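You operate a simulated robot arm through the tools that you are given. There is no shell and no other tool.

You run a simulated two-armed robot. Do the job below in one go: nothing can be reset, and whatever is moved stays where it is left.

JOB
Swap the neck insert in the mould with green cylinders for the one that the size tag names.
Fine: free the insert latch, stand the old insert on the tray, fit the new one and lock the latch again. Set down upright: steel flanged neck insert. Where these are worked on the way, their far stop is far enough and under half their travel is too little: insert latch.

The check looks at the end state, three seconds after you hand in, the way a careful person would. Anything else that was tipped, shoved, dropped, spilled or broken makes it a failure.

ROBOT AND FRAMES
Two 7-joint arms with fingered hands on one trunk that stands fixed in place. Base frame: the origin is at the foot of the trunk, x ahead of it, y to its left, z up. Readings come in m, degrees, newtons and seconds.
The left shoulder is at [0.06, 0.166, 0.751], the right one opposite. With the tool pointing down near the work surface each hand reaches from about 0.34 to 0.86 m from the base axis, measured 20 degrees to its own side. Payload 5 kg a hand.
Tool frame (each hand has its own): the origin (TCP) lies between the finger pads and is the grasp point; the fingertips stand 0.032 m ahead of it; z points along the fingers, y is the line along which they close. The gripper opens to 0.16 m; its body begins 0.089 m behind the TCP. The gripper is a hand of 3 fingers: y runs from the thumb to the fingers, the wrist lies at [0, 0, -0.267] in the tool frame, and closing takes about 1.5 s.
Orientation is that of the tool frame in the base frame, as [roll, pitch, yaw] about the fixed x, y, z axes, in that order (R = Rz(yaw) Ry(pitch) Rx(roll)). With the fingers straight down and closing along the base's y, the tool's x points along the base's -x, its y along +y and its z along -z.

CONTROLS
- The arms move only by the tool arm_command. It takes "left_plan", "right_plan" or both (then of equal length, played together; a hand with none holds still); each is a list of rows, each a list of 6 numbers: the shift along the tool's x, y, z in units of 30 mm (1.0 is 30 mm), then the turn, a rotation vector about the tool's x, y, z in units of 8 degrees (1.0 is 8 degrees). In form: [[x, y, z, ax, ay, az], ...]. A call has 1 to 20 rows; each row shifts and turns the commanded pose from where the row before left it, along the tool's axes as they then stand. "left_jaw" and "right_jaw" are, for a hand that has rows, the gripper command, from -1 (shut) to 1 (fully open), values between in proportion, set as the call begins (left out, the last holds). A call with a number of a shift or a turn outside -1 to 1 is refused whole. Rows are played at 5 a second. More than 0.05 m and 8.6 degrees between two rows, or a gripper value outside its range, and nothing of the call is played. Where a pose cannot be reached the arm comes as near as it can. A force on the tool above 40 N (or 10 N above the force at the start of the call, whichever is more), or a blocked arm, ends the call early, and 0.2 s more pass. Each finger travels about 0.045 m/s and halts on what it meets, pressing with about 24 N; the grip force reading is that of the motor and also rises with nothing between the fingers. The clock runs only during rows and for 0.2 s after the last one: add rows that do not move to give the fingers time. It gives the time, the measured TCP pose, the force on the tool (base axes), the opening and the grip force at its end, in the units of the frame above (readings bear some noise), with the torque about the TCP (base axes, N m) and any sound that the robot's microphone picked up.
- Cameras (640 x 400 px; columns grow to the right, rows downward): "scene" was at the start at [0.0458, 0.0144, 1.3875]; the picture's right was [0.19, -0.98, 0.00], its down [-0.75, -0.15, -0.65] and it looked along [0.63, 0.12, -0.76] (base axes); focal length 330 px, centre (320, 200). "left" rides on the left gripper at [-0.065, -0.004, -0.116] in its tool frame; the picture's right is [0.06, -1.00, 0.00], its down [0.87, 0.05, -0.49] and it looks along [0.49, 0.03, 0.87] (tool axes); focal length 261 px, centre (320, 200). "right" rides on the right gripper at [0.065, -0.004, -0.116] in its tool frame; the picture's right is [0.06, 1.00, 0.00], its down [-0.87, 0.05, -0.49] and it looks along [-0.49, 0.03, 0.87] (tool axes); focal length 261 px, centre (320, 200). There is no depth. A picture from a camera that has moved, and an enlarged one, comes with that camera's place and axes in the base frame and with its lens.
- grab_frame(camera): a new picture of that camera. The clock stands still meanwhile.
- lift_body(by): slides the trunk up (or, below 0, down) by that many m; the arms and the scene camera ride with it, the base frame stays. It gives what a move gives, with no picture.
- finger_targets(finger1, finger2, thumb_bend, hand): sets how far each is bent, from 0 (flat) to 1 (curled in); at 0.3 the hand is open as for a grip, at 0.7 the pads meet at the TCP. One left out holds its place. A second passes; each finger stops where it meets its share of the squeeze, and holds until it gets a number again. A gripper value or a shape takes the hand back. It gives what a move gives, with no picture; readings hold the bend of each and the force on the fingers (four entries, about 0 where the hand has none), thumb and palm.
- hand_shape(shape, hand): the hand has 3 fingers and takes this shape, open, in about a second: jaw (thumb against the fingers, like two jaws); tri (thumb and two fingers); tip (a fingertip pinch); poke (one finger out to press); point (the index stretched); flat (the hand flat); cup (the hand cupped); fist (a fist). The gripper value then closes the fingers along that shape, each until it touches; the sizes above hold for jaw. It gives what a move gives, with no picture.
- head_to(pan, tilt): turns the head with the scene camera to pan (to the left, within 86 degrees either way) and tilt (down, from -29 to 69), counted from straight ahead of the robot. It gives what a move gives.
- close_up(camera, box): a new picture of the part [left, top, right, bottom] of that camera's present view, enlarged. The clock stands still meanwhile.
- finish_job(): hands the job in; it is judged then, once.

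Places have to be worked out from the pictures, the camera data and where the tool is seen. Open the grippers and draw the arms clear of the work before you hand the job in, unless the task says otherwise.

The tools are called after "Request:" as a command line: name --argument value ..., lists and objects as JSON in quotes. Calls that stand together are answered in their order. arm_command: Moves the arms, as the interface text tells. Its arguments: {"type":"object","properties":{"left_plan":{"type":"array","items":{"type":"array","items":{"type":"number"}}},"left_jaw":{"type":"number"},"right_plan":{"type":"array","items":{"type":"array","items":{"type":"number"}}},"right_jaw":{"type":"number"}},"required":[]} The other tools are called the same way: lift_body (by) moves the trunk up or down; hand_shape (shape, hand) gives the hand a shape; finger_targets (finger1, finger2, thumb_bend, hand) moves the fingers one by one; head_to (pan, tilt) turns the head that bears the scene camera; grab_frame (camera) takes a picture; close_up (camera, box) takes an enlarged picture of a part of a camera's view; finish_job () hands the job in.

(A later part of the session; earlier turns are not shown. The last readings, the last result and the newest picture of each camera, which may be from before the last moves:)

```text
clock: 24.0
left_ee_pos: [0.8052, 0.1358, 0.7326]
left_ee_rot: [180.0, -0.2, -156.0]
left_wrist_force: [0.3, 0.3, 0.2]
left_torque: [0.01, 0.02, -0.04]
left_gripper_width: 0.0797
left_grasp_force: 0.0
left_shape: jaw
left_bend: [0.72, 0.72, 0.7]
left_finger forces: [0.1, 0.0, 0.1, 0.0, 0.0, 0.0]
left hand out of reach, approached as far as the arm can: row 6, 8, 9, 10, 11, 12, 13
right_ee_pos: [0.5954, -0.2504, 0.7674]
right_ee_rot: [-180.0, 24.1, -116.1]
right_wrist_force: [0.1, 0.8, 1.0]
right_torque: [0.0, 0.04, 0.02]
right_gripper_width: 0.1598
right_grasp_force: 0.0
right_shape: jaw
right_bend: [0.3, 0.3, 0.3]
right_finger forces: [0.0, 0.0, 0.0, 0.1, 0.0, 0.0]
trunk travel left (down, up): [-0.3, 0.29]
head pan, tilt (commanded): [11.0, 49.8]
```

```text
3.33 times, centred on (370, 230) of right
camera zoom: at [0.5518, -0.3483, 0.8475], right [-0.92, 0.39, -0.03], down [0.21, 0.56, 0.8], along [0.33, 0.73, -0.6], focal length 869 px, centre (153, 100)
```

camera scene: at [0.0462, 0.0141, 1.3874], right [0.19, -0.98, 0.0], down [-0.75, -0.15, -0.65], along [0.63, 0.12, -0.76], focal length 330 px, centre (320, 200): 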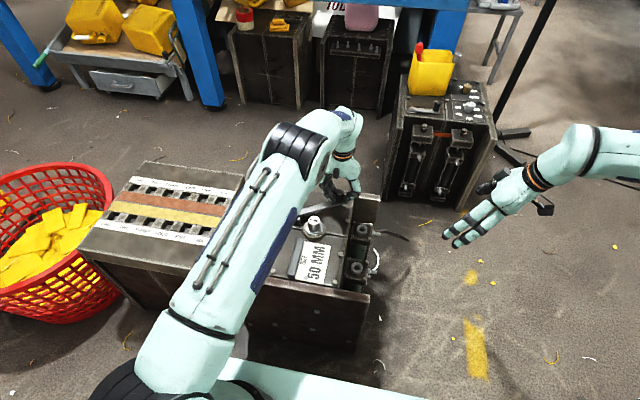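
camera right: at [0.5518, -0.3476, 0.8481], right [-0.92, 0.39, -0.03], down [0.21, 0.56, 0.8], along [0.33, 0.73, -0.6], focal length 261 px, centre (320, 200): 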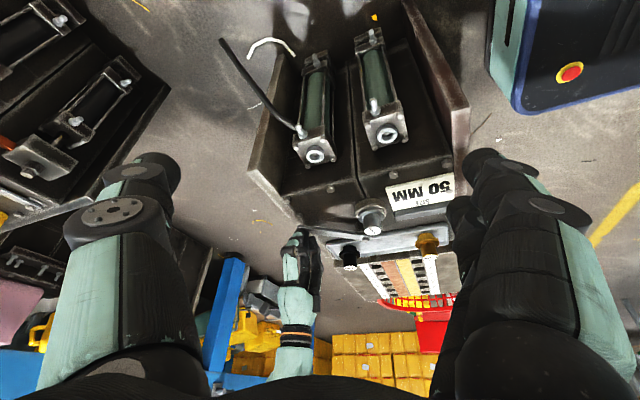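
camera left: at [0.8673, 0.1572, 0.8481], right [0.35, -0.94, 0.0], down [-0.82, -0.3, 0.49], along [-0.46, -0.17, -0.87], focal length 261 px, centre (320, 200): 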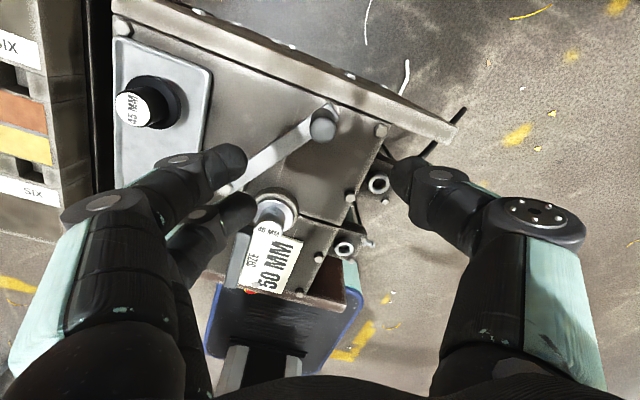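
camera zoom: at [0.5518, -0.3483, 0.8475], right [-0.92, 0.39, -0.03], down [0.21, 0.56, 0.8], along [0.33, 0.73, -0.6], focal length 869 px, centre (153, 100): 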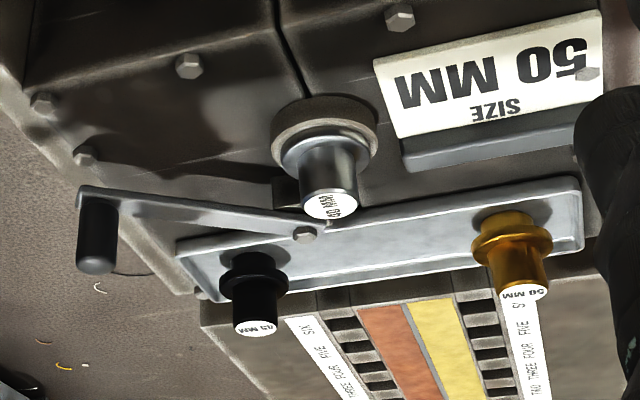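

The arm got stuck at full stretch (rows 8–13 not followed), so the hand is still above the opened handle at (0.805, 0.136, 0.733). I bring it down a little to unlock it from the stretched pose, keeping the fingertips above everything.

Request:
arm_command --left_plan '[[0, 0, 0.5, 0, 0, 0], [0, 0, 0.5, 0, 0, 0], [0, 0, 0, 0, 0, 0]]'

```text
clock: 24.8
left_ee_pos: [0.8076, 0.1361, 0.703]
left_ee_rot: [179.9, -0.1, -156.0]
left_wrist_force: [-0.1, -0.5, 0.3]
left_torque: [0.01, 0.01, 0.03]
left_gripper_width: 0.0793
left_grasp_force: 0.0
left_shape: jaw
left_bend: [0.72, 0.72, 0.7]
left_finger forces: [0.1, 0.0, 0.0, 0.0, 0.1, 0.1]
left hand out of reach, approached as far as the arm can: row 2
right_ee_pos: [0.5954, -0.2507, 0.7685]
right_ee_rot: [180.0, 23.9, -116.1]
right_wrist_force: [0.0, 1.4, -0.1]
right_torque: [-0.03, -0.03, -0.02]
right_gripper_width: 0.1598
right_grasp_force: 0.0
right_shape: jaw
right_bend: [0.3, 0.3, 0.3]
right_finger forces: [0.0, 0.0, 0.0, 0.0, 0.1, 0.0]
trunk travel left (down, up): [-0.3, 0.29]
head pan, tilt (commanded): [11.0, 49.8]
```

It moves down but complains of reach again. I try a small step back toward the robot from here.

Request:
arm_command --left_plan '[[0.457, 0.203, 0, 0, 0, 0], [0.457, 0.203, 0, 0, 0, 0], [0, 0, 0, 0, 0, 0]]'

```text
clock: 25.6
left_ee_pos: [0.8095, 0.1338, 0.7045]
left_ee_rot: [180.0, -0.1, -156.1]
left_wrist_force: [-0.1, 0.2, -0.9]
left_torque: [-0.01, 0.02, -0.01]
left_gripper_width: 0.0796
left_grasp_force: 0.1
left_shape: jaw
left_bend: [0.72, 0.72, 0.7]
left_finger forces: [0.0, 0.0, 0.0, 0.1, 0.0, 0.0]
left hand out of reach, approached as far as the arm can: row 1, 2
right_ee_pos: [0.5944, -0.2499, 0.7681]
right_ee_rot: [-180.0, 24.0, -116.1]
right_wrist_force: [0.7, -0.9, -0.3]
right_torque: [0.01, -0.03, -0.02]
right_gripper_width: 0.1598
right_grasp_force: 0.0
right_shape: jaw
right_bend: [0.3, 0.3, 0.3]
right_finger forces: [0.0, 0.0, 0.1, 0.0, 0.0, 0.1]
trunk travel left (down, up): [-0.3, 0.29]
head pan, tilt (commanded): [11.0, 49.8]
```

Still held at the stretch limit. I go lower, where the arm worked freely before; fingertips stay above the handle top or either side of it.

Request:
arm_command --left_plan '[[0, 0, 0.5, 0, 0, 0], [0, 0, 0.5, 0, 0, 0], [0, 0, 0.5, 0, 0, 0], [0, 0, 0.5, 0, 0, 0], [0, 0, 0, 0, 0, 0]]'

Request:
grab_frame --camera "scene"

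Request:
grab_frame --camera "left"

```text
clock: 26.8
left_ee_pos: [0.8114, 0.1335, 0.6435]
left_ee_rot: [180.0, -0.1, -156.1]
left_wrist_force: [-0.1, 0.2, -0.4]
left_torque: [-0.02, 0.0, 0.01]
left_gripper_width: 0.0793
left_grasp_force: 0.1
left_shape: jaw
left_bend: [0.72, 0.72, 0.7]
left_finger forces: [0.1, 0.0, 0.1, 0.0, 0.0, 0.0]
right_ee_pos: [0.5953, -0.2496, 0.7676]
right_ee_rot: [180.0, 24.0, -116.1]
right_wrist_force: [-0.5, -0.1, -0.4]
right_torque: [0.01, 0.0, 0.01]
right_gripper_width: 0.1597
right_grasp_force: 0.0
right_shape: jaw
right_bend: [0.3, 0.3, 0.3]
right_finger forces: [0.0, 0.0, 0.0, 0.1, 0.1, 0.0]
trunk travel left (down, up): [-0.3, 0.29]
head pan, tilt (commanded): [11.0, 49.8]
```

```text
taken
camera scene: at [0.0459, 0.0141, 1.3875], right [0.19, -0.98, 0.0], down [-0.75, -0.15, -0.65], along [0.63, 0.12, -0.76], focal length 330 px, centre (320, 200)
```

scene: 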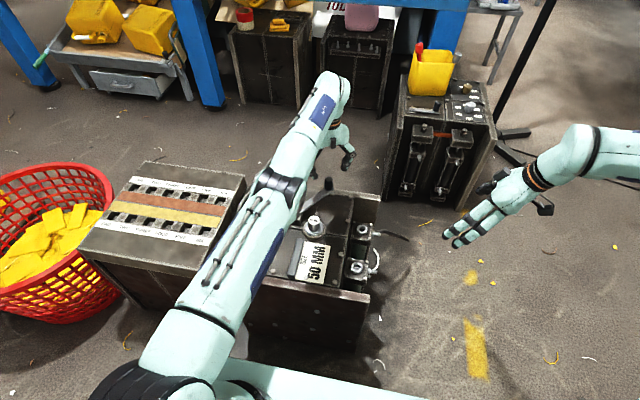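

```text
taken
camera left: at [0.8722, 0.1547, 0.7587], right [0.35, -0.94, 0.0], down [-0.82, -0.3, 0.49], along [-0.46, -0.17, -0.87], focal length 261 px, centre (320, 200)
```

left: 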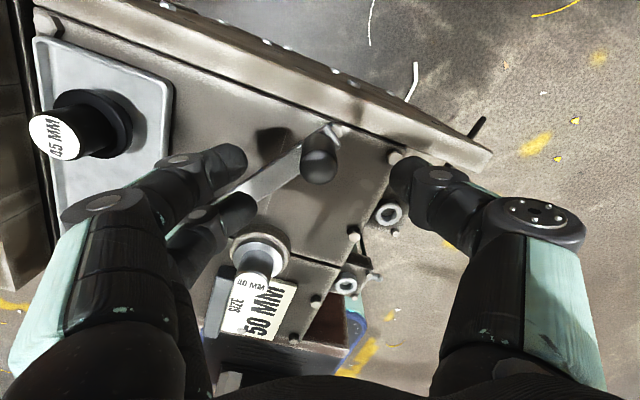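

No reach complaint here. I step back toward the robot at this height (fingertips at about z 0.61).

Request:
arm_command --left_plan '[[0.457, 0.203, 0, 0, 0, 0], [0.457, 0.203, 0, 0, 0, 0], [0, 0, 0, 0, 0, 0]]'

```text
clock: 27.6
left_ee_pos: [0.7965, 0.1325, 0.6435]
left_ee_rot: [-180.0, 0.1, -156.1]
left_wrist_force: [0.5, -0.6, 1.2]
left_torque: [-0.01, 0.02, -0.02]
left_gripper_width: 0.0799
left_grasp_force: 0.0
left_shape: jaw
left_bend: [0.72, 0.72, 0.7]
left_finger forces: [0.0, 0.0, 0.0, 0.0, 0.0, 0.0]
left hand out of reach, approached as far as the arm can: row 1
right_ee_pos: [0.5969, -0.2496, 0.7662]
right_ee_rot: [180.0, 24.0, -115.9]
right_wrist_force: [-0.5, 0.2, -0.2]
right_torque: [0.02, 0.06, -0.01]
right_gripper_width: 0.1598
right_grasp_force: 0.0
right_shape: jaw
right_bend: [0.3, 0.3, 0.3]
right_finger forces: [0.1, 0.0, 0.0, 0.0, 0.0, 0.0]
trunk travel left (down, up): [-0.3, 0.29]
head pan, tilt (commanded): [11.0, 49.8]
```

It is free again. I continue over the insert at (0.643, 0.149), staying at z 0.64.

Request:
arm_command --left_plan '[[0.7427, 0.4285, 0, 0, 0, 0], [0.7427, 0.4285, 0, 0, 0, 0], [0.7427, 0.4285, 0, 0, 0, 0], [0.7427, 0.4285, 0, 0, 0, 0], [0.7427, 0.4285, 0, 0, 0, 0], [0.7427, 0.4285, 0, 0, 0, 0], [0, 0, 0, 0, 0, 0]]'

Request:
grab_frame --camera "left"

Request:
grab_frame --camera "right"

```text
clock: 29.2
left_ee_pos: [0.6413, 0.1485, 0.6444]
left_ee_rot: [-180.0, 0.0, -156.1]
left_wrist_force: [0.0, -0.9, 0.6]
left_torque: [0.01, 0.01, 0.04]
left_gripper_width: 0.0799
left_grasp_force: 0.0
left_shape: jaw
left_bend: [0.72, 0.72, 0.7]
left_finger forces: [0.1, 0.0, 0.0, 0.0, 0.0, 0.1]
right_ee_pos: [0.5957, -0.2508, 0.7674]
right_ee_rot: [-180.0, 24.0, -116.2]
right_wrist_force: [-0.6, 0.5, 0.5]
right_torque: [0.01, 0.0, -0.03]
right_gripper_width: 0.16
right_grasp_force: 0.0
right_shape: jaw
right_bend: [0.3, 0.3, 0.3]
right_finger forces: [0.0, 0.0, 0.0, 0.0, 0.0, 0.1]
trunk travel left (down, up): [-0.3, 0.29]
head pan, tilt (commanded): [11.0, 49.8]
```

```text
taken
camera left: at [0.7031, 0.1705, 0.7598], right [0.35, -0.94, 0.0], down [-0.82, -0.3, 0.49], along [-0.46, -0.17, -0.87], focal length 261 px, centre (320, 200)
```

left: 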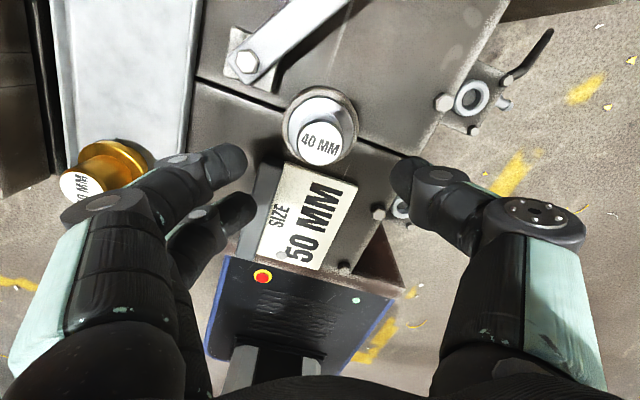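

```text
taken
camera right: at [0.5518, -0.3483, 0.8475], right [-0.92, 0.39, -0.03], down [0.21, 0.56, 0.8], along [0.33, 0.73, -0.6], focal length 261 px, centre (320, 200)
```

right: 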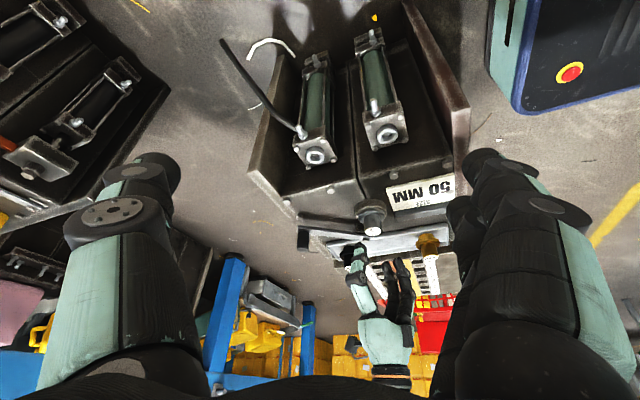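

The insert is under the hand. A close-up gives the residual offset before descending.

Request:
close_up --camera "left" --box '[240, 60, 400, 220]'

Request:
close_up --camera "right" --box '[310, 180, 430, 280]'

```text
2.50 times, centred on (320, 140) of left
camera zoom: at [0.7031, 0.1705, 0.7598], right [0.35, -0.94, 0.0], down [-0.82, -0.3, 0.49], along [-0.46, -0.17, -0.87], focal length 652 px, centre (320, 350)
```

zoom: 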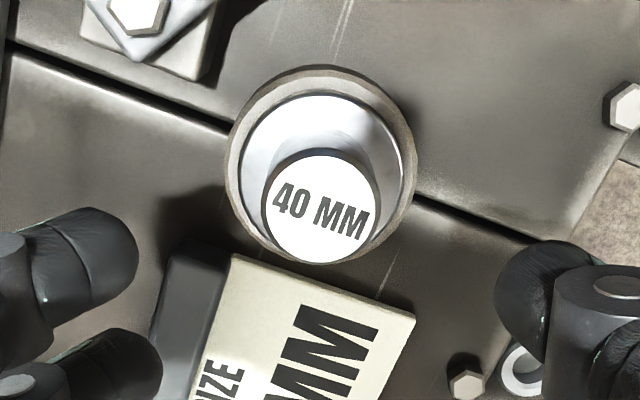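

```text
4.00 times, centred on (370, 230) of right
camera zoom: at [0.5518, -0.3483, 0.8475], right [-0.92, 0.39, -0.03], down [0.21, 0.56, 0.8], along [0.33, 0.73, -0.6], focal length 1043 px, centre (120, 80)
```

zoom: 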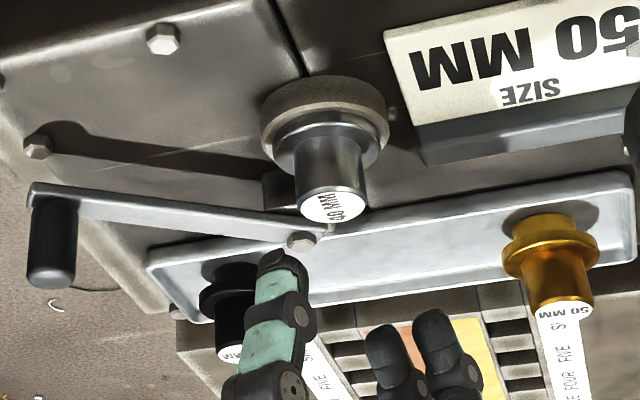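

The insert is about 4 mm further along −tool x than the TCP axis. I correct that and descend to TCP z about 0.575, then check the fingertips against the flange from the side.

Request:
arm_command --left_plan '[[-0.13, 0, 0.3, 0, 0, 0], [0, 0, 0.5, 0, 0, 0], [0, 0, 0.5, 0, 0, 0], [0, 0, 0.5, 0, 0, 0], [0, 0, 0.5, 0, 0, 0], [0, 0, 0, 0, 0, 0]]'

Request:
close_up --camera "right" --box '[320, 170, 420, 250]'

Request:
close_up --camera "left" --box '[220, 80, 420, 240]'

```text
clock: 30.6
left_ee_pos: [0.645, 0.1514, 0.5734]
left_ee_rot: [179.9, 0.1, -156.1]
left_wrist_force: [0.4, 0.3, -0.7]
left_torque: [-0.01, 0.01, -0.01]
left_gripper_width: 0.0797
left_grasp_force: 0.1
left_shape: jaw
left_bend: [0.72, 0.72, 0.7]
left_finger forces: [0.1, 0.0, 0.0, 0.0, 0.1, 0.0]
right_ee_pos: [0.5959, -0.25, 0.7687]
right_ee_rot: [180.0, 24.1, -116.1]
right_wrist_force: [0.7, -0.3, 0.1]
right_torque: [0.02, 0.0, 0.0]
right_gripper_width: 0.16
right_grasp_force: 0.1
right_shape: jaw
right_bend: [0.3, 0.3, 0.3]
right_finger forces: [0.1, 0.1, 0.0, 0.0, 0.1, 0.0]
trunk travel left (down, up): [-0.3, 0.29]
head pan, tilt (commanded): [11.0, 49.8]
```

```text
5.00 times, centred on (370, 210) of right
camera zoom: at [0.5519, -0.3483, 0.8475], right [-0.92, 0.39, -0.03], down [0.21, 0.56, 0.8], along [0.33, 0.73, -0.6], focal length 1303 px, centre (70, 150)
```

zoom: 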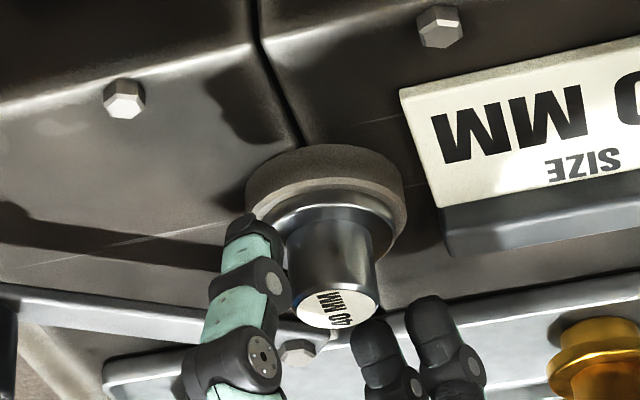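

```text
2.50 times, centred on (320, 160) of left
camera zoom: at [0.7075, 0.1727, 0.6894], right [0.35, -0.94, 0.0], down [-0.82, -0.3, 0.49], along [-0.46, -0.17, -0.87], focal length 652 px, centre (320, 300)
```

zoom: 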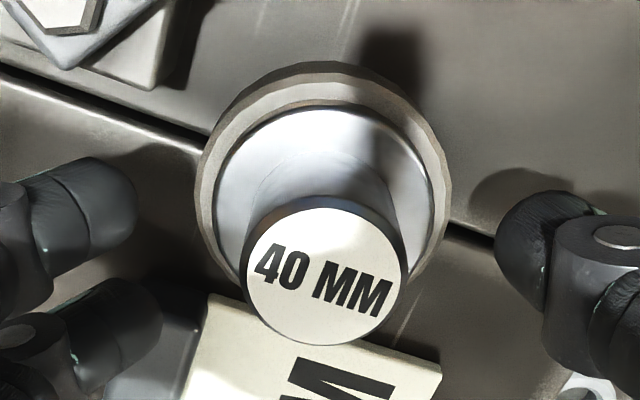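

Centred to about 1 mm. I descend the last 10 mm (fingertips about 5 mm above the flange) and close on the neck.

Request:
arm_command --left_plan '[[-0.03, -0.03, 0.16, 0, 0, 0], [0, 0, 0.16, 0, 0, 0], [0, 0, 0, 0, 0, 0]]'

Request:
arm_command --left_plan '[[0, 0, 0, 0, 0, 0], [0, 0, 0, 0, 0, 0], [0, 0, 0, 0, 0, 0], [0, 0, 0, 0, 0, 0], [0, 0, 0, 0, 0, 0], [0, 0, 0, 0, 0, 0], [0, 0, 0, 0, 0, 0], [0, 0, 0, 0, 0, 0]]' --left_jaw -1

Request:
close_up --camera "left" --box '[220, 80, 420, 240]'

Request:
close_up --camera "right" --box '[320, 170, 420, 250]'

```text
clock: 31.4
left_ee_pos: [0.6482, 0.1502, 0.5645]
left_ee_rot: [180.0, 0.0, -156.1]
left_wrist_force: [-0.3, -0.6, 0.3]
left_torque: [0.03, 0.05, 0.0]
left_gripper_width: 0.0796
left_grasp_force: 0.0
left_shape: jaw
left_bend: [0.72, 0.72, 0.7]
left_finger forces: [0.0, 0.0, 0.1, 0.0, 0.0, 0.0]
right_ee_pos: [0.5959, -0.2497, 0.7674]
right_ee_rot: [-180.0, 24.0, -116.1]
right_wrist_force: [-0.3, -0.2, 0.0]
right_torque: [0.01, -0.02, -0.02]
right_gripper_width: 0.1602
right_grasp_force: 0.0
right_shape: jaw
right_bend: [0.3, 0.3, 0.3]
right_finger forces: [0.1, 0.0, 0.0, 0.0, 0.0, 0.0]
trunk travel left (down, up): [-0.3, 0.29]
head pan, tilt (commanded): [11.0, 49.8]
```

```text
clock: 33.2
left_ee_pos: [0.6469, 0.149, 0.5651]
left_ee_rot: [180.0, 0.0, -156.0]
left_wrist_force: [-0.7, -0.5, -0.2]
left_torque: [-0.04, -0.01, -0.02]
left_gripper_width: 0.0274
left_grasp_force: 23.9
left_shape: jaw
left_bend: [0.72, 0.73, 0.7]
left_finger forces: [9.6, 10.7, 0.0, 0.0, 21.3, 0.0]
right_ee_pos: [0.5954, -0.25, 0.7671]
right_ee_rot: [180.0, 24.1, -116.2]
right_wrist_force: [0.2, -0.1, 0.0]
right_torque: [0.01, -0.02, -0.03]
right_gripper_width: 0.1598
right_grasp_force: 0.2
right_shape: jaw
right_bend: [0.3, 0.3, 0.3]
right_finger forces: [0.0, 0.0, 0.0, 0.1, 0.0, 0.0]
trunk travel left (down, up): [-0.3, 0.29]
head pan, tilt (commanded): [11.0, 49.8]
```

```text
2.50 times, centred on (320, 160) of left
camera zoom: at [0.7086, 0.1721, 0.6803], right [0.35, -0.94, 0.0], down [-0.82, -0.3, 0.49], along [-0.46, -0.17, -0.87], focal length 652 px, centre (320, 300)
```

zoom: 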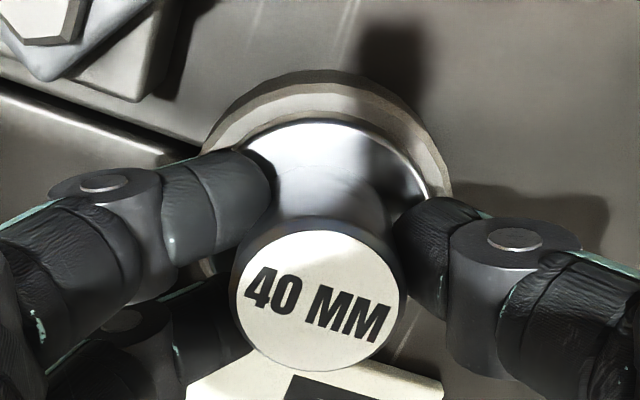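

```text
5.00 times, centred on (370, 210) of right
camera zoom: at [0.5519, -0.3483, 0.8474], right [-0.92, 0.39, -0.03], down [0.21, 0.56, 0.8], along [0.33, 0.73, -0.6], focal length 1303 px, centre (70, 150)
```

zoom: 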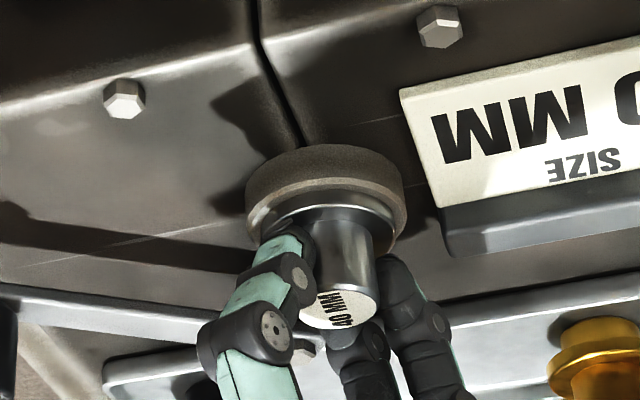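

The grip is good: fingers 9.6/10.7 N, thumb 21 N, and the label sits exactly at the TCP in the image. I take this as the seat pose and lift the insert slowly straight up 90 mm.

Request:
arm_command --left_plan '[[0, 0, -0.2, 0, 0, 0], [0, 0, -0.2, 0, 0, 0], [0, 0, -0.2, 0, 0, 0], [0, 0, -0.2, 0, 0, 0], [0, 0, -0.2, 0, 0, 0], [0, 0, -0.5, 0, 0, 0], [0, 0, -0.5, 0, 0, 0], [0, 0, -0.5, 0, 0, 0], [0, 0, -0.5, 0, 0, 0], [0, 0, 0, 0, 0, 0]]'

Request:
grab_frame --camera "right"

Request:
close_up --camera "left" --box '[220, 80, 420, 240]'

Request:
close_up --camera "right" --box '[300, 160, 460, 280]'

```text
clock: 35.4
left_ee_pos: [0.6468, 0.1506, 0.6559]
left_ee_rot: [179.9, -0.1, -156.1]
left_wrist_force: [0.0, 1.0, -1.1]
left_torque: [-0.01, 0.0, -0.01]
left_gripper_width: 0.0271
left_grasp_force: 24.0
left_shape: jaw
left_bend: [0.72, 0.73, 0.7]
left_finger forces: [9.8, 10.8, 0.0, 0.0, 21.3, 0.0]
right_ee_pos: [0.5952, -0.2503, 0.7677]
right_ee_rot: [180.0, 24.0, -116.0]
right_wrist_force: [0.1, -0.1, 0.6]
right_torque: [0.01, 0.0, 0.0]
right_gripper_width: 0.16
right_grasp_force: 0.0
right_shape: jaw
right_bend: [0.3, 0.3, 0.3]
right_finger forces: [0.0, 0.0, 0.0, 0.0, 0.0, 0.0]
trunk travel left (down, up): [-0.3, 0.29]
head pan, tilt (commanded): [11.0, 49.8]
```

```text
taken
camera right: at [0.5518, -0.3483, 0.8475], right [-0.92, 0.39, -0.03], down [0.21, 0.56, 0.8], along [0.33, 0.73, -0.6], focal length 261 px, centre (320, 200)
```

right: 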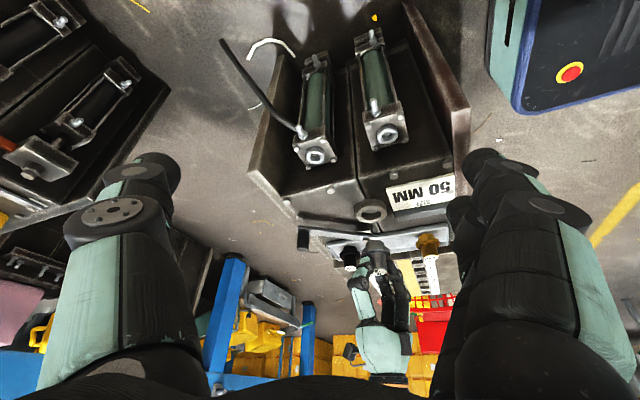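

```text
2.50 times, centred on (320, 160) of left
camera zoom: at [0.7082, 0.1724, 0.7706], right [0.35, -0.94, 0.0], down [-0.82, -0.3, 0.49], along [-0.46, -0.17, -0.87], focal length 652 px, centre (320, 300)
```

zoom: 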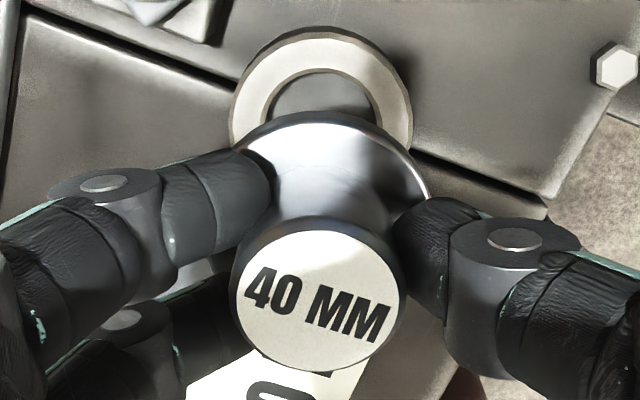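

```text
3.33 times, centred on (380, 220) of right
camera zoom: at [0.5518, -0.3483, 0.8475], right [-0.92, 0.39, -0.03], down [0.21, 0.56, 0.8], along [0.33, 0.73, -0.6], focal length 869 px, centre (120, 133)
```

zoom: 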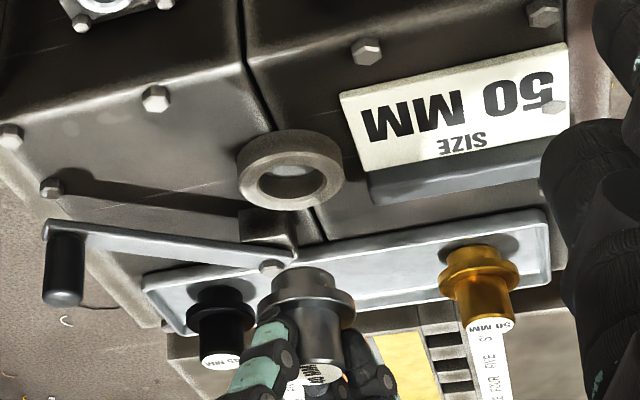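

The insert is out, hanging upright with its spigot visible, and the seat ring is empty. I carry it sideways over the free middle of the tray, between black and brass.

Request:
arm_command --left_plan '[[-0.289, 0.649, 0, 0, 0, 0], [-0.289, 0.649, 0, 0, 0, 0], [-0.289, 0.649, 0, 0, 0, 0], [-0.289, 0.649, 0, 0, 0, 0], [-0.289, 0.649, 0, 0, 0, 0], [-0.289, 0.649, 0, 0, 0, 0], [-0.289, 0.649, 0, 0, 0, 0], [-0.289, 0.649, 0, 0, 0, 0], [0, 0, 0, 0, 0, 0]]'

Request:
grab_frame --camera "left"

Request:
close_up --camera "right" --box '[300, 180, 460, 300]'

Request:
close_up --camera "scene" --box '[220, 150, 360, 290]'

```text
clock: 37.4
left_ee_pos: [0.6484, 0.3211, 0.6551]
left_ee_rot: [179.9, 0.0, -156.1]
left_wrist_force: [0.3, 0.0, -1.2]
left_torque: [0.01, 0.0, -0.01]
left_gripper_width: 0.0271
left_grasp_force: 23.9
left_shape: jaw
left_bend: [0.72, 0.73, 0.7]
left_finger forces: [10.0, 11.0, 0.1, 0.0, 21.5, 0.0]
right_ee_pos: [0.5961, -0.2507, 0.7666]
right_ee_rot: [-180.0, 23.9, -116.1]
right_wrist_force: [0.5, 1.2, -0.3]
right_torque: [-0.05, 0.03, -0.01]
right_gripper_width: 0.1597
right_grasp_force: 0.0
right_shape: jaw
right_bend: [0.3, 0.3, 0.3]
right_finger forces: [0.0, 0.0, 0.0, 0.0, 0.0, 0.0]
trunk travel left (down, up): [-0.3, 0.29]
head pan, tilt (commanded): [11.0, 49.8]
```

```text
taken
camera left: at [0.7091, 0.3431, 0.7701], right [0.35, -0.94, 0.0], down [-0.82, -0.3, 0.49], along [-0.46, -0.17, -0.87], focal length 261 px, centre (320, 200)
```

left: 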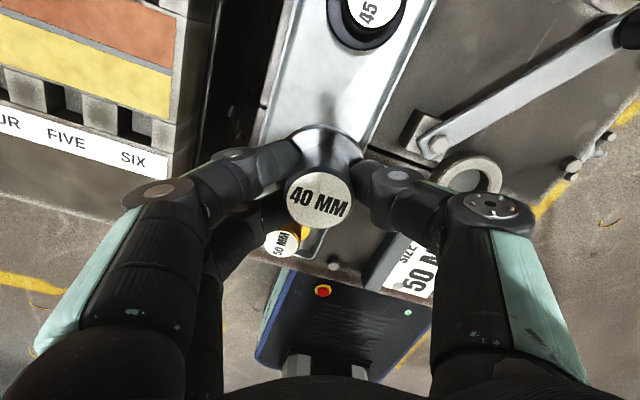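

```text
3.33 times, centred on (380, 240) of right
camera zoom: at [0.5518, -0.3482, 0.8475], right [-0.92, 0.39, -0.03], down [0.21, 0.56, 0.8], along [0.33, 0.73, -0.6], focal length 869 px, centre (120, 67)
```

zoom: 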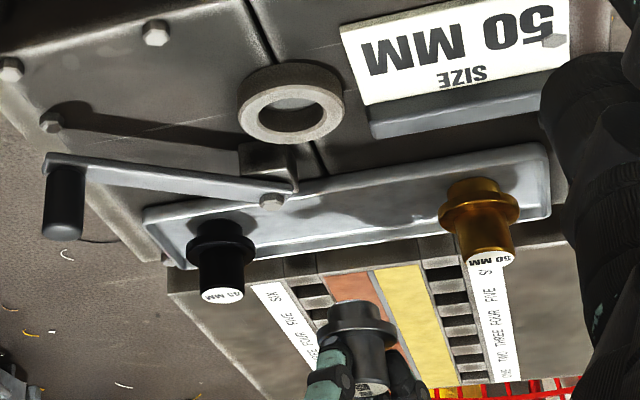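

```text
2.86 times, centred on (290, 220) of scene
camera zoom: at [0.0459, 0.0143, 1.3875], right [0.19, -0.98, 0.0], down [-0.75, -0.15, -0.65], along [0.63, 0.12, -0.76], focal length 944 px, centre (406, 143)
```

zoom: 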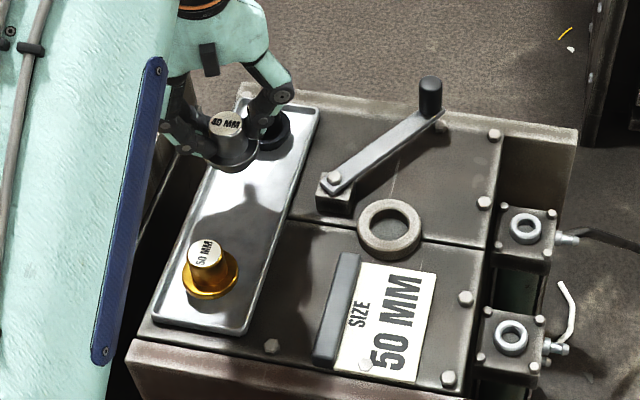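

The old insert hangs over the free middle of the tray. I lower it 78 mm, leaving about a centimetre, and then feel for contact in small steps.

Request:
arm_command --left_plan '[[0, 0, 0.5, 0, 0, 0], [0, 0, 0.5, 0, 0, 0], [0, 0, 0.5, 0, 0, 0], [0, 0, 0.5, 0, 0, 0], [0, 0, 0.4, 0, 0, 0], [0, 0, 0.2, 0, 0, 0], [0, 0, 0, 0, 0, 0]]'

Request:
close_up --camera "right" --box '[320, 200, 440, 290]'

Request:
close_up --camera "left" --box '[200, 0, 440, 300]'

```text
clock: 39.0
left_ee_pos: [0.6475, 0.3227, 0.576]
left_ee_rot: [180.0, 0.0, -156.2]
left_wrist_force: [0.4, -0.4, -2.1]
left_torque: [0.0, 0.04, 0.01]
left_gripper_width: 0.0269
left_grasp_force: 23.7
left_shape: jaw
left_bend: [0.72, 0.73, 0.7]
left_finger forces: [10.2, 10.9, 0.0, 0.1, 21.5, 0.0]
right_ee_pos: [0.5963, -0.2497, 0.7674]
right_ee_rot: [180.0, 24.0, -116.0]
right_wrist_force: [0.5, 0.0, -0.7]
right_torque: [0.01, -0.04, -0.02]
right_gripper_width: 0.1597
right_grasp_force: 0.0
right_shape: jaw
right_bend: [0.3, 0.3, 0.3]
right_finger forces: [0.0, 0.1, 0.1, 0.0, 0.0, 0.0]
trunk travel left (down, up): [-0.3, 0.29]
head pan, tilt (commanded): [11.0, 49.8]
```

```text
4.44 times, centred on (380, 245) of right
camera zoom: at [0.5519, -0.3482, 0.8475], right [-0.92, 0.39, -0.03], down [0.21, 0.56, 0.8], along [0.33, 0.73, -0.6], focal length 1158 px, centre (53, 0)
```

zoom: 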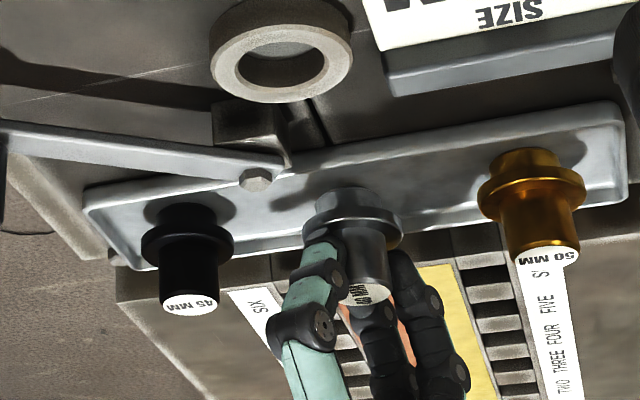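

```text
1.33 times, centred on (320, 150) of left
camera zoom: at [0.7087, 0.3431, 0.6918], right [0.35, -0.94, 0.0], down [-0.82, -0.3, 0.49], along [-0.46, -0.17, -0.87], focal length 348 px, centre (320, 267)
```

zoom: 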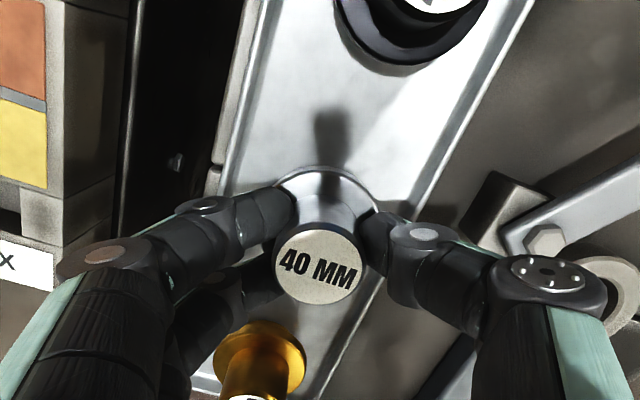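

About 12 mm above the predicted seat height. I lower in 1.5 mm steps and watch the vertical force.

Request:
arm_command --left_plan '[[0, 0, 0.05, 0, 0, 0], [0, 0, 0.05, 0, 0, 0], [0, 0, 0.05, 0, 0, 0], [0, 0, 0.05, 0, 0, 0], [0, 0, 0, 0, 0, 0]]'

Request:
arm_command --left_plan '[[0, 0, 0.05, 0, 0, 0], [0, 0, 0, 0, 0, 0]]'

Request:
arm_command --left_plan '[[0, 0, 0.05, 0, 0, 0], [0, 0, 0, 0, 0, 0]]'

```text
clock: 40.2
left_ee_pos: [0.6477, 0.3217, 0.5708]
left_ee_rot: [-180.0, 0.0, -156.1]
left_wrist_force: [-0.1, 0.2, -1.1]
left_torque: [-0.02, 0.02, -0.02]
left_gripper_width: 0.0269
left_grasp_force: 24.1
left_shape: jaw
left_bend: [0.72, 0.73, 0.7]
left_finger forces: [10.1, 11.0, 0.0, 0.0, 21.4, 0.0]
right_ee_pos: [0.5966, -0.25, 0.7672]
right_ee_rot: [180.0, 24.0, -116.1]
right_wrist_force: [-0.6, -0.2, 0.1]
right_torque: [0.0, 0.02, -0.04]
right_gripper_width: 0.16
right_grasp_force: 0.0
right_shape: jaw
right_bend: [0.3, 0.3, 0.3]
right_finger forces: [0.0, 0.0, 0.0, 0.0, 0.0, 0.0]
trunk travel left (down, up): [-0.3, 0.29]
head pan, tilt (commanded): [11.0, 49.8]
```

```text
clock: 40.8
left_ee_pos: [0.6482, 0.3222, 0.5694]
left_ee_rot: [-179.9, 0.0, -156.0]
left_wrist_force: [-0.5, -1.1, -1.9]
left_torque: [0.04, 0.0, 0.02]
left_gripper_width: 0.0269
left_grasp_force: 23.7
left_shape: jaw
left_bend: [0.72, 0.73, 0.7]
left_finger forces: [10.1, 11.0, 0.0, 0.1, 21.4, 0.1]
right_ee_pos: [0.5959, -0.2502, 0.7667]
right_ee_rot: [180.0, 23.9, -116.1]
right_wrist_force: [0.3, -0.3, 1.0]
right_torque: [0.02, 0.01, 0.01]
right_gripper_width: 0.1599
right_grasp_force: 0.1
right_shape: jaw
right_bend: [0.3, 0.3, 0.3]
right_finger forces: [0.0, 0.0, 0.0, 0.0, 0.0, 0.0]
trunk travel left (down, up): [-0.3, 0.29]
head pan, tilt (commanded): [11.0, 49.8]
```

```text
clock: 41.4
left_ee_pos: [0.647, 0.3203, 0.5675]
left_ee_rot: [-180.0, 0.0, -156.1]
left_wrist_force: [0.3, -0.2, 1.6]
left_torque: [0.02, 0.02, -0.01]
left_gripper_width: 0.027
left_grasp_force: 24.3
left_shape: jaw
left_bend: [0.72, 0.73, 0.7]
left_finger forces: [10.0, 11.3, 0.0, 0.0, 22.1, 0.0]
right_ee_pos: [0.5963, -0.251, 0.7671]
right_ee_rot: [-179.9, 24.0, -116.2]
right_wrist_force: [0.1, -0.5, 0.6]
right_torque: [0.01, 0.0, -0.04]
right_gripper_width: 0.1598
right_grasp_force: 0.1
right_shape: jaw
right_bend: [0.3, 0.3, 0.3]
right_finger forces: [0.1, 0.0, 0.0, 0.0, 0.0, 0.1]
trunk travel left (down, up): [-0.3, 0.29]
head pan, tilt (commanded): [11.0, 49.8]
```

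The vertical force just turned from about −1.5 N to +1.6 N, which looks like first contact at the predicted height. One more 0.6 mm step to confirm.

Request:
arm_command --left_plan '[[0, 0, 0.02, 0, 0, 0], [0, 0, 0, 0, 0, 0]]'

Request:
close_up --camera "right" --box '[320, 200, 440, 290]'

```text
clock: 42.0
left_ee_pos: [0.6475, 0.3217, 0.5684]
left_ee_rot: [-180.0, 0.0, -156.1]
left_wrist_force: [-1.2, -1.5, 7.1]
left_torque: [0.01, 0.03, 0.05]
left_gripper_width: 0.0271
left_grasp_force: 24.2
left_shape: jaw
left_bend: [0.72, 0.73, 0.7]
left_finger forces: [10.4, 11.8, 0.0, 0.0, 22.9, 0.0]
right_ee_pos: [0.596, -0.2503, 0.7674]
right_ee_rot: [-180.0, 24.0, -116.0]
right_wrist_force: [0.1, -0.5, -0.4]
right_torque: [-0.02, 0.02, 0.01]
right_gripper_width: 0.1597
right_grasp_force: 0.0
right_shape: jaw
right_bend: [0.3, 0.3, 0.3]
right_finger forces: [0.0, 0.0, 0.1, 0.0, 0.0, 0.0]
trunk travel left (down, up): [-0.3, 0.29]
head pan, tilt (commanded): [11.0, 49.8]
```

```text
4.44 times, centred on (380, 245) of right
camera zoom: at [0.5515, -0.3484, 0.8477], right [-0.92, 0.39, -0.03], down [0.21, 0.56, 0.8], along [0.33, 0.73, -0.6], focal length 1158 px, centre (53, 0)
```

zoom: 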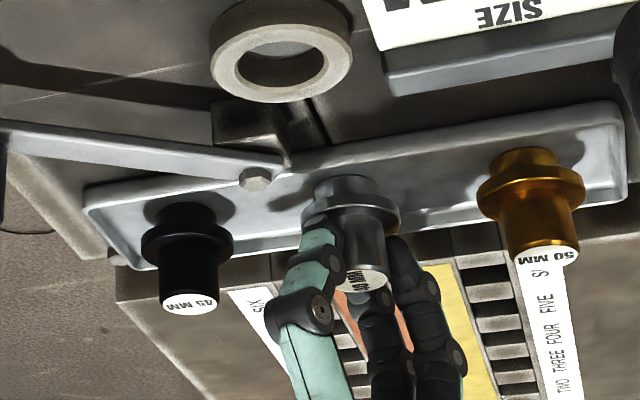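

Contact is confirmed (7 N up), and the insert stands on the tray. I open the jaw to release it.

Request:
arm_command --left_plan '[[0, 0, 0, 0, 0, 0], [0, 0, 0, 0, 0, 0], [0, 0, 0, 0, 0, 0], [0, 0, 0, 0, 0, 0], [0, 0, 0, 0, 0, 0], [0, 0, 0, 0, 0, 0]]' --left_jaw 0

Request:
close_up --camera "left" --box '[200, 50, 440, 290]'

Request:
close_up --camera "right" --box '[320, 200, 440, 290]'

```text
clock: 43.4
left_ee_pos: [0.6475, 0.3219, 0.5677]
left_ee_rot: [-179.9, 0.0, -156.1]
left_wrist_force: [0.2, -0.8, -0.8]
left_torque: [-0.01, -0.04, 0.0]
left_gripper_width: 0.0793
left_grasp_force: 0.1
left_shape: jaw
left_bend: [0.72, 0.72, 0.7]
left_finger forces: [0.1, 0.0, 0.0, 0.0, 0.0, 0.0]
right_ee_pos: [0.5954, -0.2502, 0.7669]
right_ee_rot: [179.9, 24.0, -116.1]
right_wrist_force: [0.6, 0.1, 1.2]
right_torque: [0.01, -0.03, 0.01]
right_gripper_width: 0.16
right_grasp_force: 0.0
right_shape: jaw
right_bend: [0.3, 0.3, 0.3]
right_finger forces: [0.0, 0.0, 0.1, 0.0, 0.0, 0.0]
trunk travel left (down, up): [-0.3, 0.29]
head pan, tilt (commanded): [11.0, 49.8]
```

```text
1.67 times, centred on (320, 170) of left
camera zoom: at [0.7088, 0.3432, 0.6827], right [0.35, -0.94, 0.0], down [-0.82, -0.3, 0.49], along [-0.46, -0.17, -0.87], focal length 434 px, centre (320, 250)
```

zoom: 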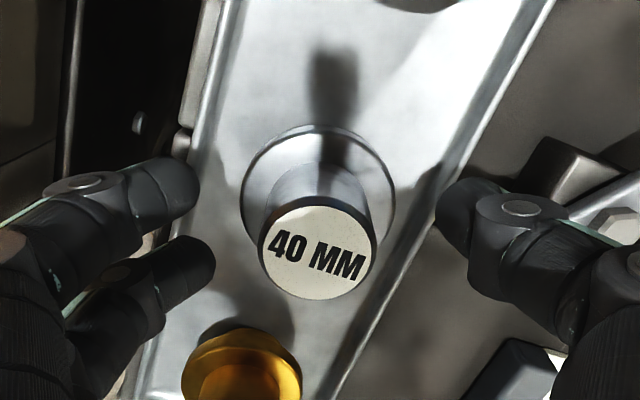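

```text
4.44 times, centred on (380, 245) of right
camera zoom: at [0.5518, -0.3483, 0.8475], right [-0.92, 0.39, -0.03], down [0.21, 0.56, 0.8], along [0.33, 0.73, -0.6], focal length 1158 px, centre (53, 0)
```

zoom: 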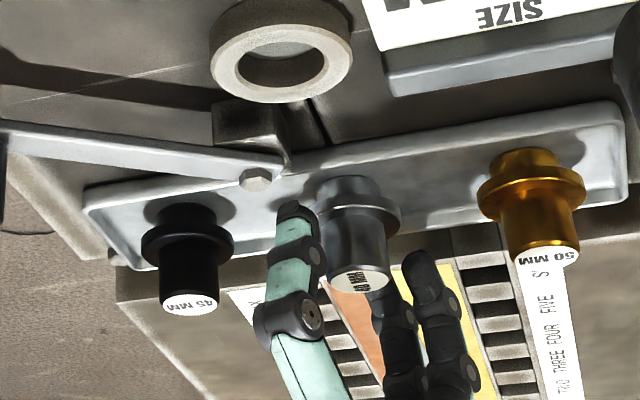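

The old insert stands upright on the tray and the fingers are clear. I rise 81 mm and shift over the brass 50 mm insert.

Request:
arm_command --left_plan '[[0, 0, -0.5, 0, 0, 0], [0, 0, -0.7, 0, 0, 0], [0, 0, -0.8, 0, 0, 0], [0, 0, -0.7, 0, 0, 0], [0.645, 0.273, 0, 0, 0, 0], [0.645, 0.273, 0, 0, 0, 0], [0.645, 0.273, 0, 0, 0, 0], [0.645, 0.273, 0, 0, 0, 0], [0.645, 0.273, 0, 0, 0, 0], [0, 0, 0, 0, 0, 0]]'

Request:
close_up --camera "left" --box '[240, 60, 400, 220]'

Request:
grab_frame --camera "left"

Request:
close_up --camera "right" --box '[310, 180, 470, 300]'

```text
clock: 45.6
left_ee_pos: [0.5407, 0.3208, 0.6488]
left_ee_rot: [-180.0, 0.0, -156.1]
left_wrist_force: [0.9, -0.2, 1.0]
left_torque: [0.0, -0.01, -0.03]
left_gripper_width: 0.0796
left_grasp_force: 0.0
left_shape: jaw
left_bend: [0.72, 0.72, 0.7]
left_finger forces: [0.1, 0.0, 0.0, 0.0, 0.0, 0.1]
right_ee_pos: [0.5952, -0.2504, 0.7684]
right_ee_rot: [-179.9, 24.0, -116.1]
right_wrist_force: [-0.1, 0.6, 1.1]
right_torque: [0.03, -0.01, 0.0]
right_gripper_width: 0.1599
right_grasp_force: 0.1
right_shape: jaw
right_bend: [0.3, 0.3, 0.3]
right_finger forces: [0.0, 0.0, 0.1, 0.0, 0.0, 0.0]
trunk travel left (down, up): [-0.3, 0.29]
head pan, tilt (commanded): [11.0, 49.8]
```

```text
2.50 times, centred on (320, 140) of left
camera zoom: at [0.6032, 0.3417, 0.7643], right [0.35, -0.94, 0.0], down [-0.82, -0.3, 0.49], along [-0.46, -0.17, -0.87], focal length 652 px, centre (320, 350)
```

zoom: 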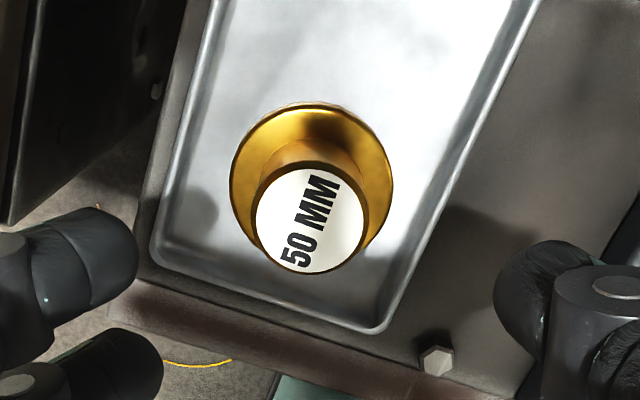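

```text
taken
camera left: at [0.6032, 0.3417, 0.7643], right [0.35, -0.94, 0.0], down [-0.82, -0.3, 0.49], along [-0.46, -0.17, -0.87], focal length 261 px, centre (320, 200)
```

left: 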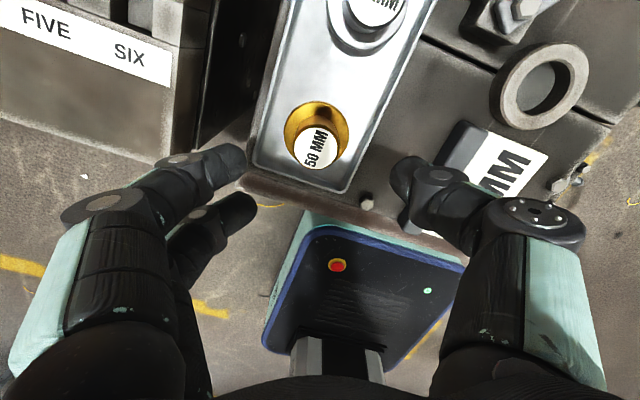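

```text
3.33 times, centred on (390, 240) of right
camera zoom: at [0.5518, -0.3483, 0.8476], right [-0.92, 0.39, -0.03], down [0.21, 0.56, 0.8], along [0.33, 0.73, -0.6], focal length 869 px, centre (87, 67)
```

zoom: 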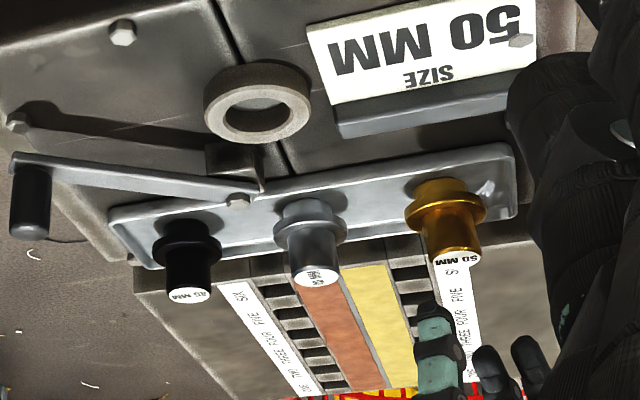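

All three inserts on the tray stand upright. The brass insert is about 3 mm toward tool +y from the TCP axis; I correct that and descend 69 mm, then check.

Request:
arm_command --left_plan '[[-0.015, 0.11, 0.3, 0, 0, 0], [0, 0, 0.5, 0, 0, 0], [0, 0, 0.5, 0, 0, 0], [0, 0, 0.5, 0, 0, 0], [0, 0, 0.5, 0, 0, 0], [0, 0, 0, 0, 0, 0]]'

Request:
close_up --camera "left" --box '[220, 80, 420, 240]'

Request:
close_up --camera "right" --box '[360, 200, 460, 280]'

```text
clock: 47.0
left_ee_pos: [0.541, 0.3233, 0.5788]
left_ee_rot: [179.9, -0.1, -156.0]
left_wrist_force: [0.6, -0.5, 0.2]
left_torque: [-0.02, 0.01, 0.04]
left_gripper_width: 0.0794
left_grasp_force: 0.0
left_shape: jaw
left_bend: [0.72, 0.72, 0.7]
left_finger forces: [0.1, 0.0, 0.0, 0.0, 0.0, 0.0]
right_ee_pos: [0.5961, -0.2505, 0.7671]
right_ee_rot: [180.0, 24.0, -116.0]
right_wrist_force: [-0.3, -0.1, 0.3]
right_torque: [-0.04, 0.0, 0.01]
right_gripper_width: 0.1599
right_grasp_force: 0.0
right_shape: jaw
right_bend: [0.3, 0.3, 0.3]
right_finger forces: [0.0, 0.0, 0.0, 0.0, 0.0, 0.0]
trunk travel left (down, up): [-0.3, 0.29]
head pan, tilt (commanded): [11.0, 49.8]
```

```text
2.50 times, centred on (320, 160) of left
camera zoom: at [0.6026, 0.3442, 0.6947], right [0.35, -0.94, 0.0], down [-0.82, -0.3, 0.49], along [-0.46, -0.17, -0.87], focal length 652 px, centre (320, 300)
```

zoom: 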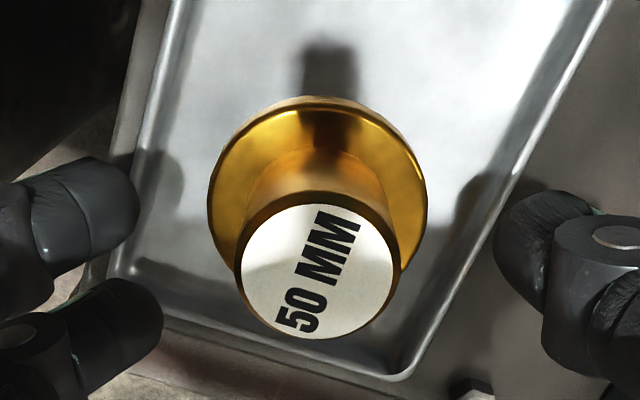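

```text
5.00 times, centred on (410, 240) of right
camera zoom: at [0.5519, -0.3483, 0.8475], right [-0.92, 0.39, -0.03], down [0.21, 0.56, 0.8], along [0.33, 0.73, -0.6], focal length 1303 px, centre (-130, 0)
```

zoom: 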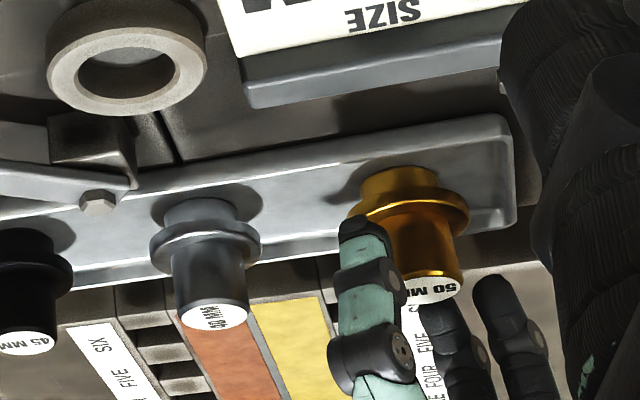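

The brass insert is centred within about 1.5 mm. I make the last small correction, lower 12 mm to the same relative grip height as before, and close.

Request:
arm_command --left_plan '[[-0.04, 0.015, 0.2, 0, 0, 0], [0, 0, 0.2, 0, 0, 0], [0, 0, 0, 0, 0, 0]]'

Request:
close_up --camera "left" --box '[220, 80, 420, 240]'

```text
clock: 47.8
left_ee_pos: [0.5418, 0.3243, 0.5677]
left_ee_rot: [180.0, -0.1, -156.1]
left_wrist_force: [-1.0, -0.2, -0.1]
left_torque: [-0.01, -0.01, -0.02]
left_gripper_width: 0.0794
left_grasp_force: 0.1
left_shape: jaw
left_bend: [0.72, 0.72, 0.7]
left_finger forces: [0.0, 0.0, 0.0, 0.0, 0.1, 0.0]
right_ee_pos: [0.5958, -0.2503, 0.7685]
right_ee_rot: [180.0, 24.0, -116.1]
right_wrist_force: [1.0, 0.1, 0.2]
right_torque: [0.04, 0.01, 0.01]
right_gripper_width: 0.1597
right_grasp_force: 0.0
right_shape: jaw
right_bend: [0.3, 0.3, 0.3]
right_finger forces: [0.0, 0.0, 0.0, 0.0, 0.1, 0.1]
trunk travel left (down, up): [-0.3, 0.29]
head pan, tilt (commanded): [11.0, 49.8]
```

```text
2.50 times, centred on (320, 160) of left
camera zoom: at [0.6035, 0.3452, 0.6828], right [0.35, -0.94, 0.0], down [-0.82, -0.3, 0.49], along [-0.46, -0.17, -0.87], focal length 652 px, centre (320, 300)
```

zoom: 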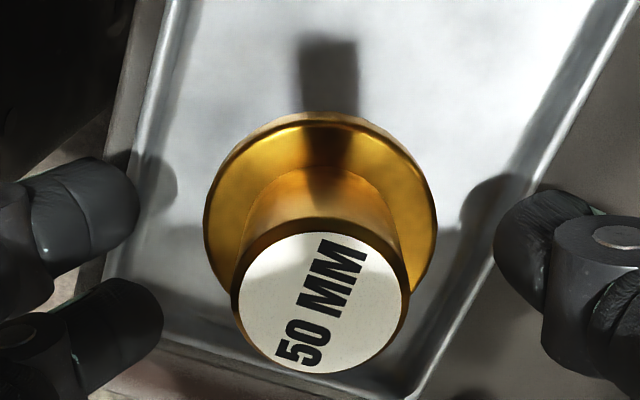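

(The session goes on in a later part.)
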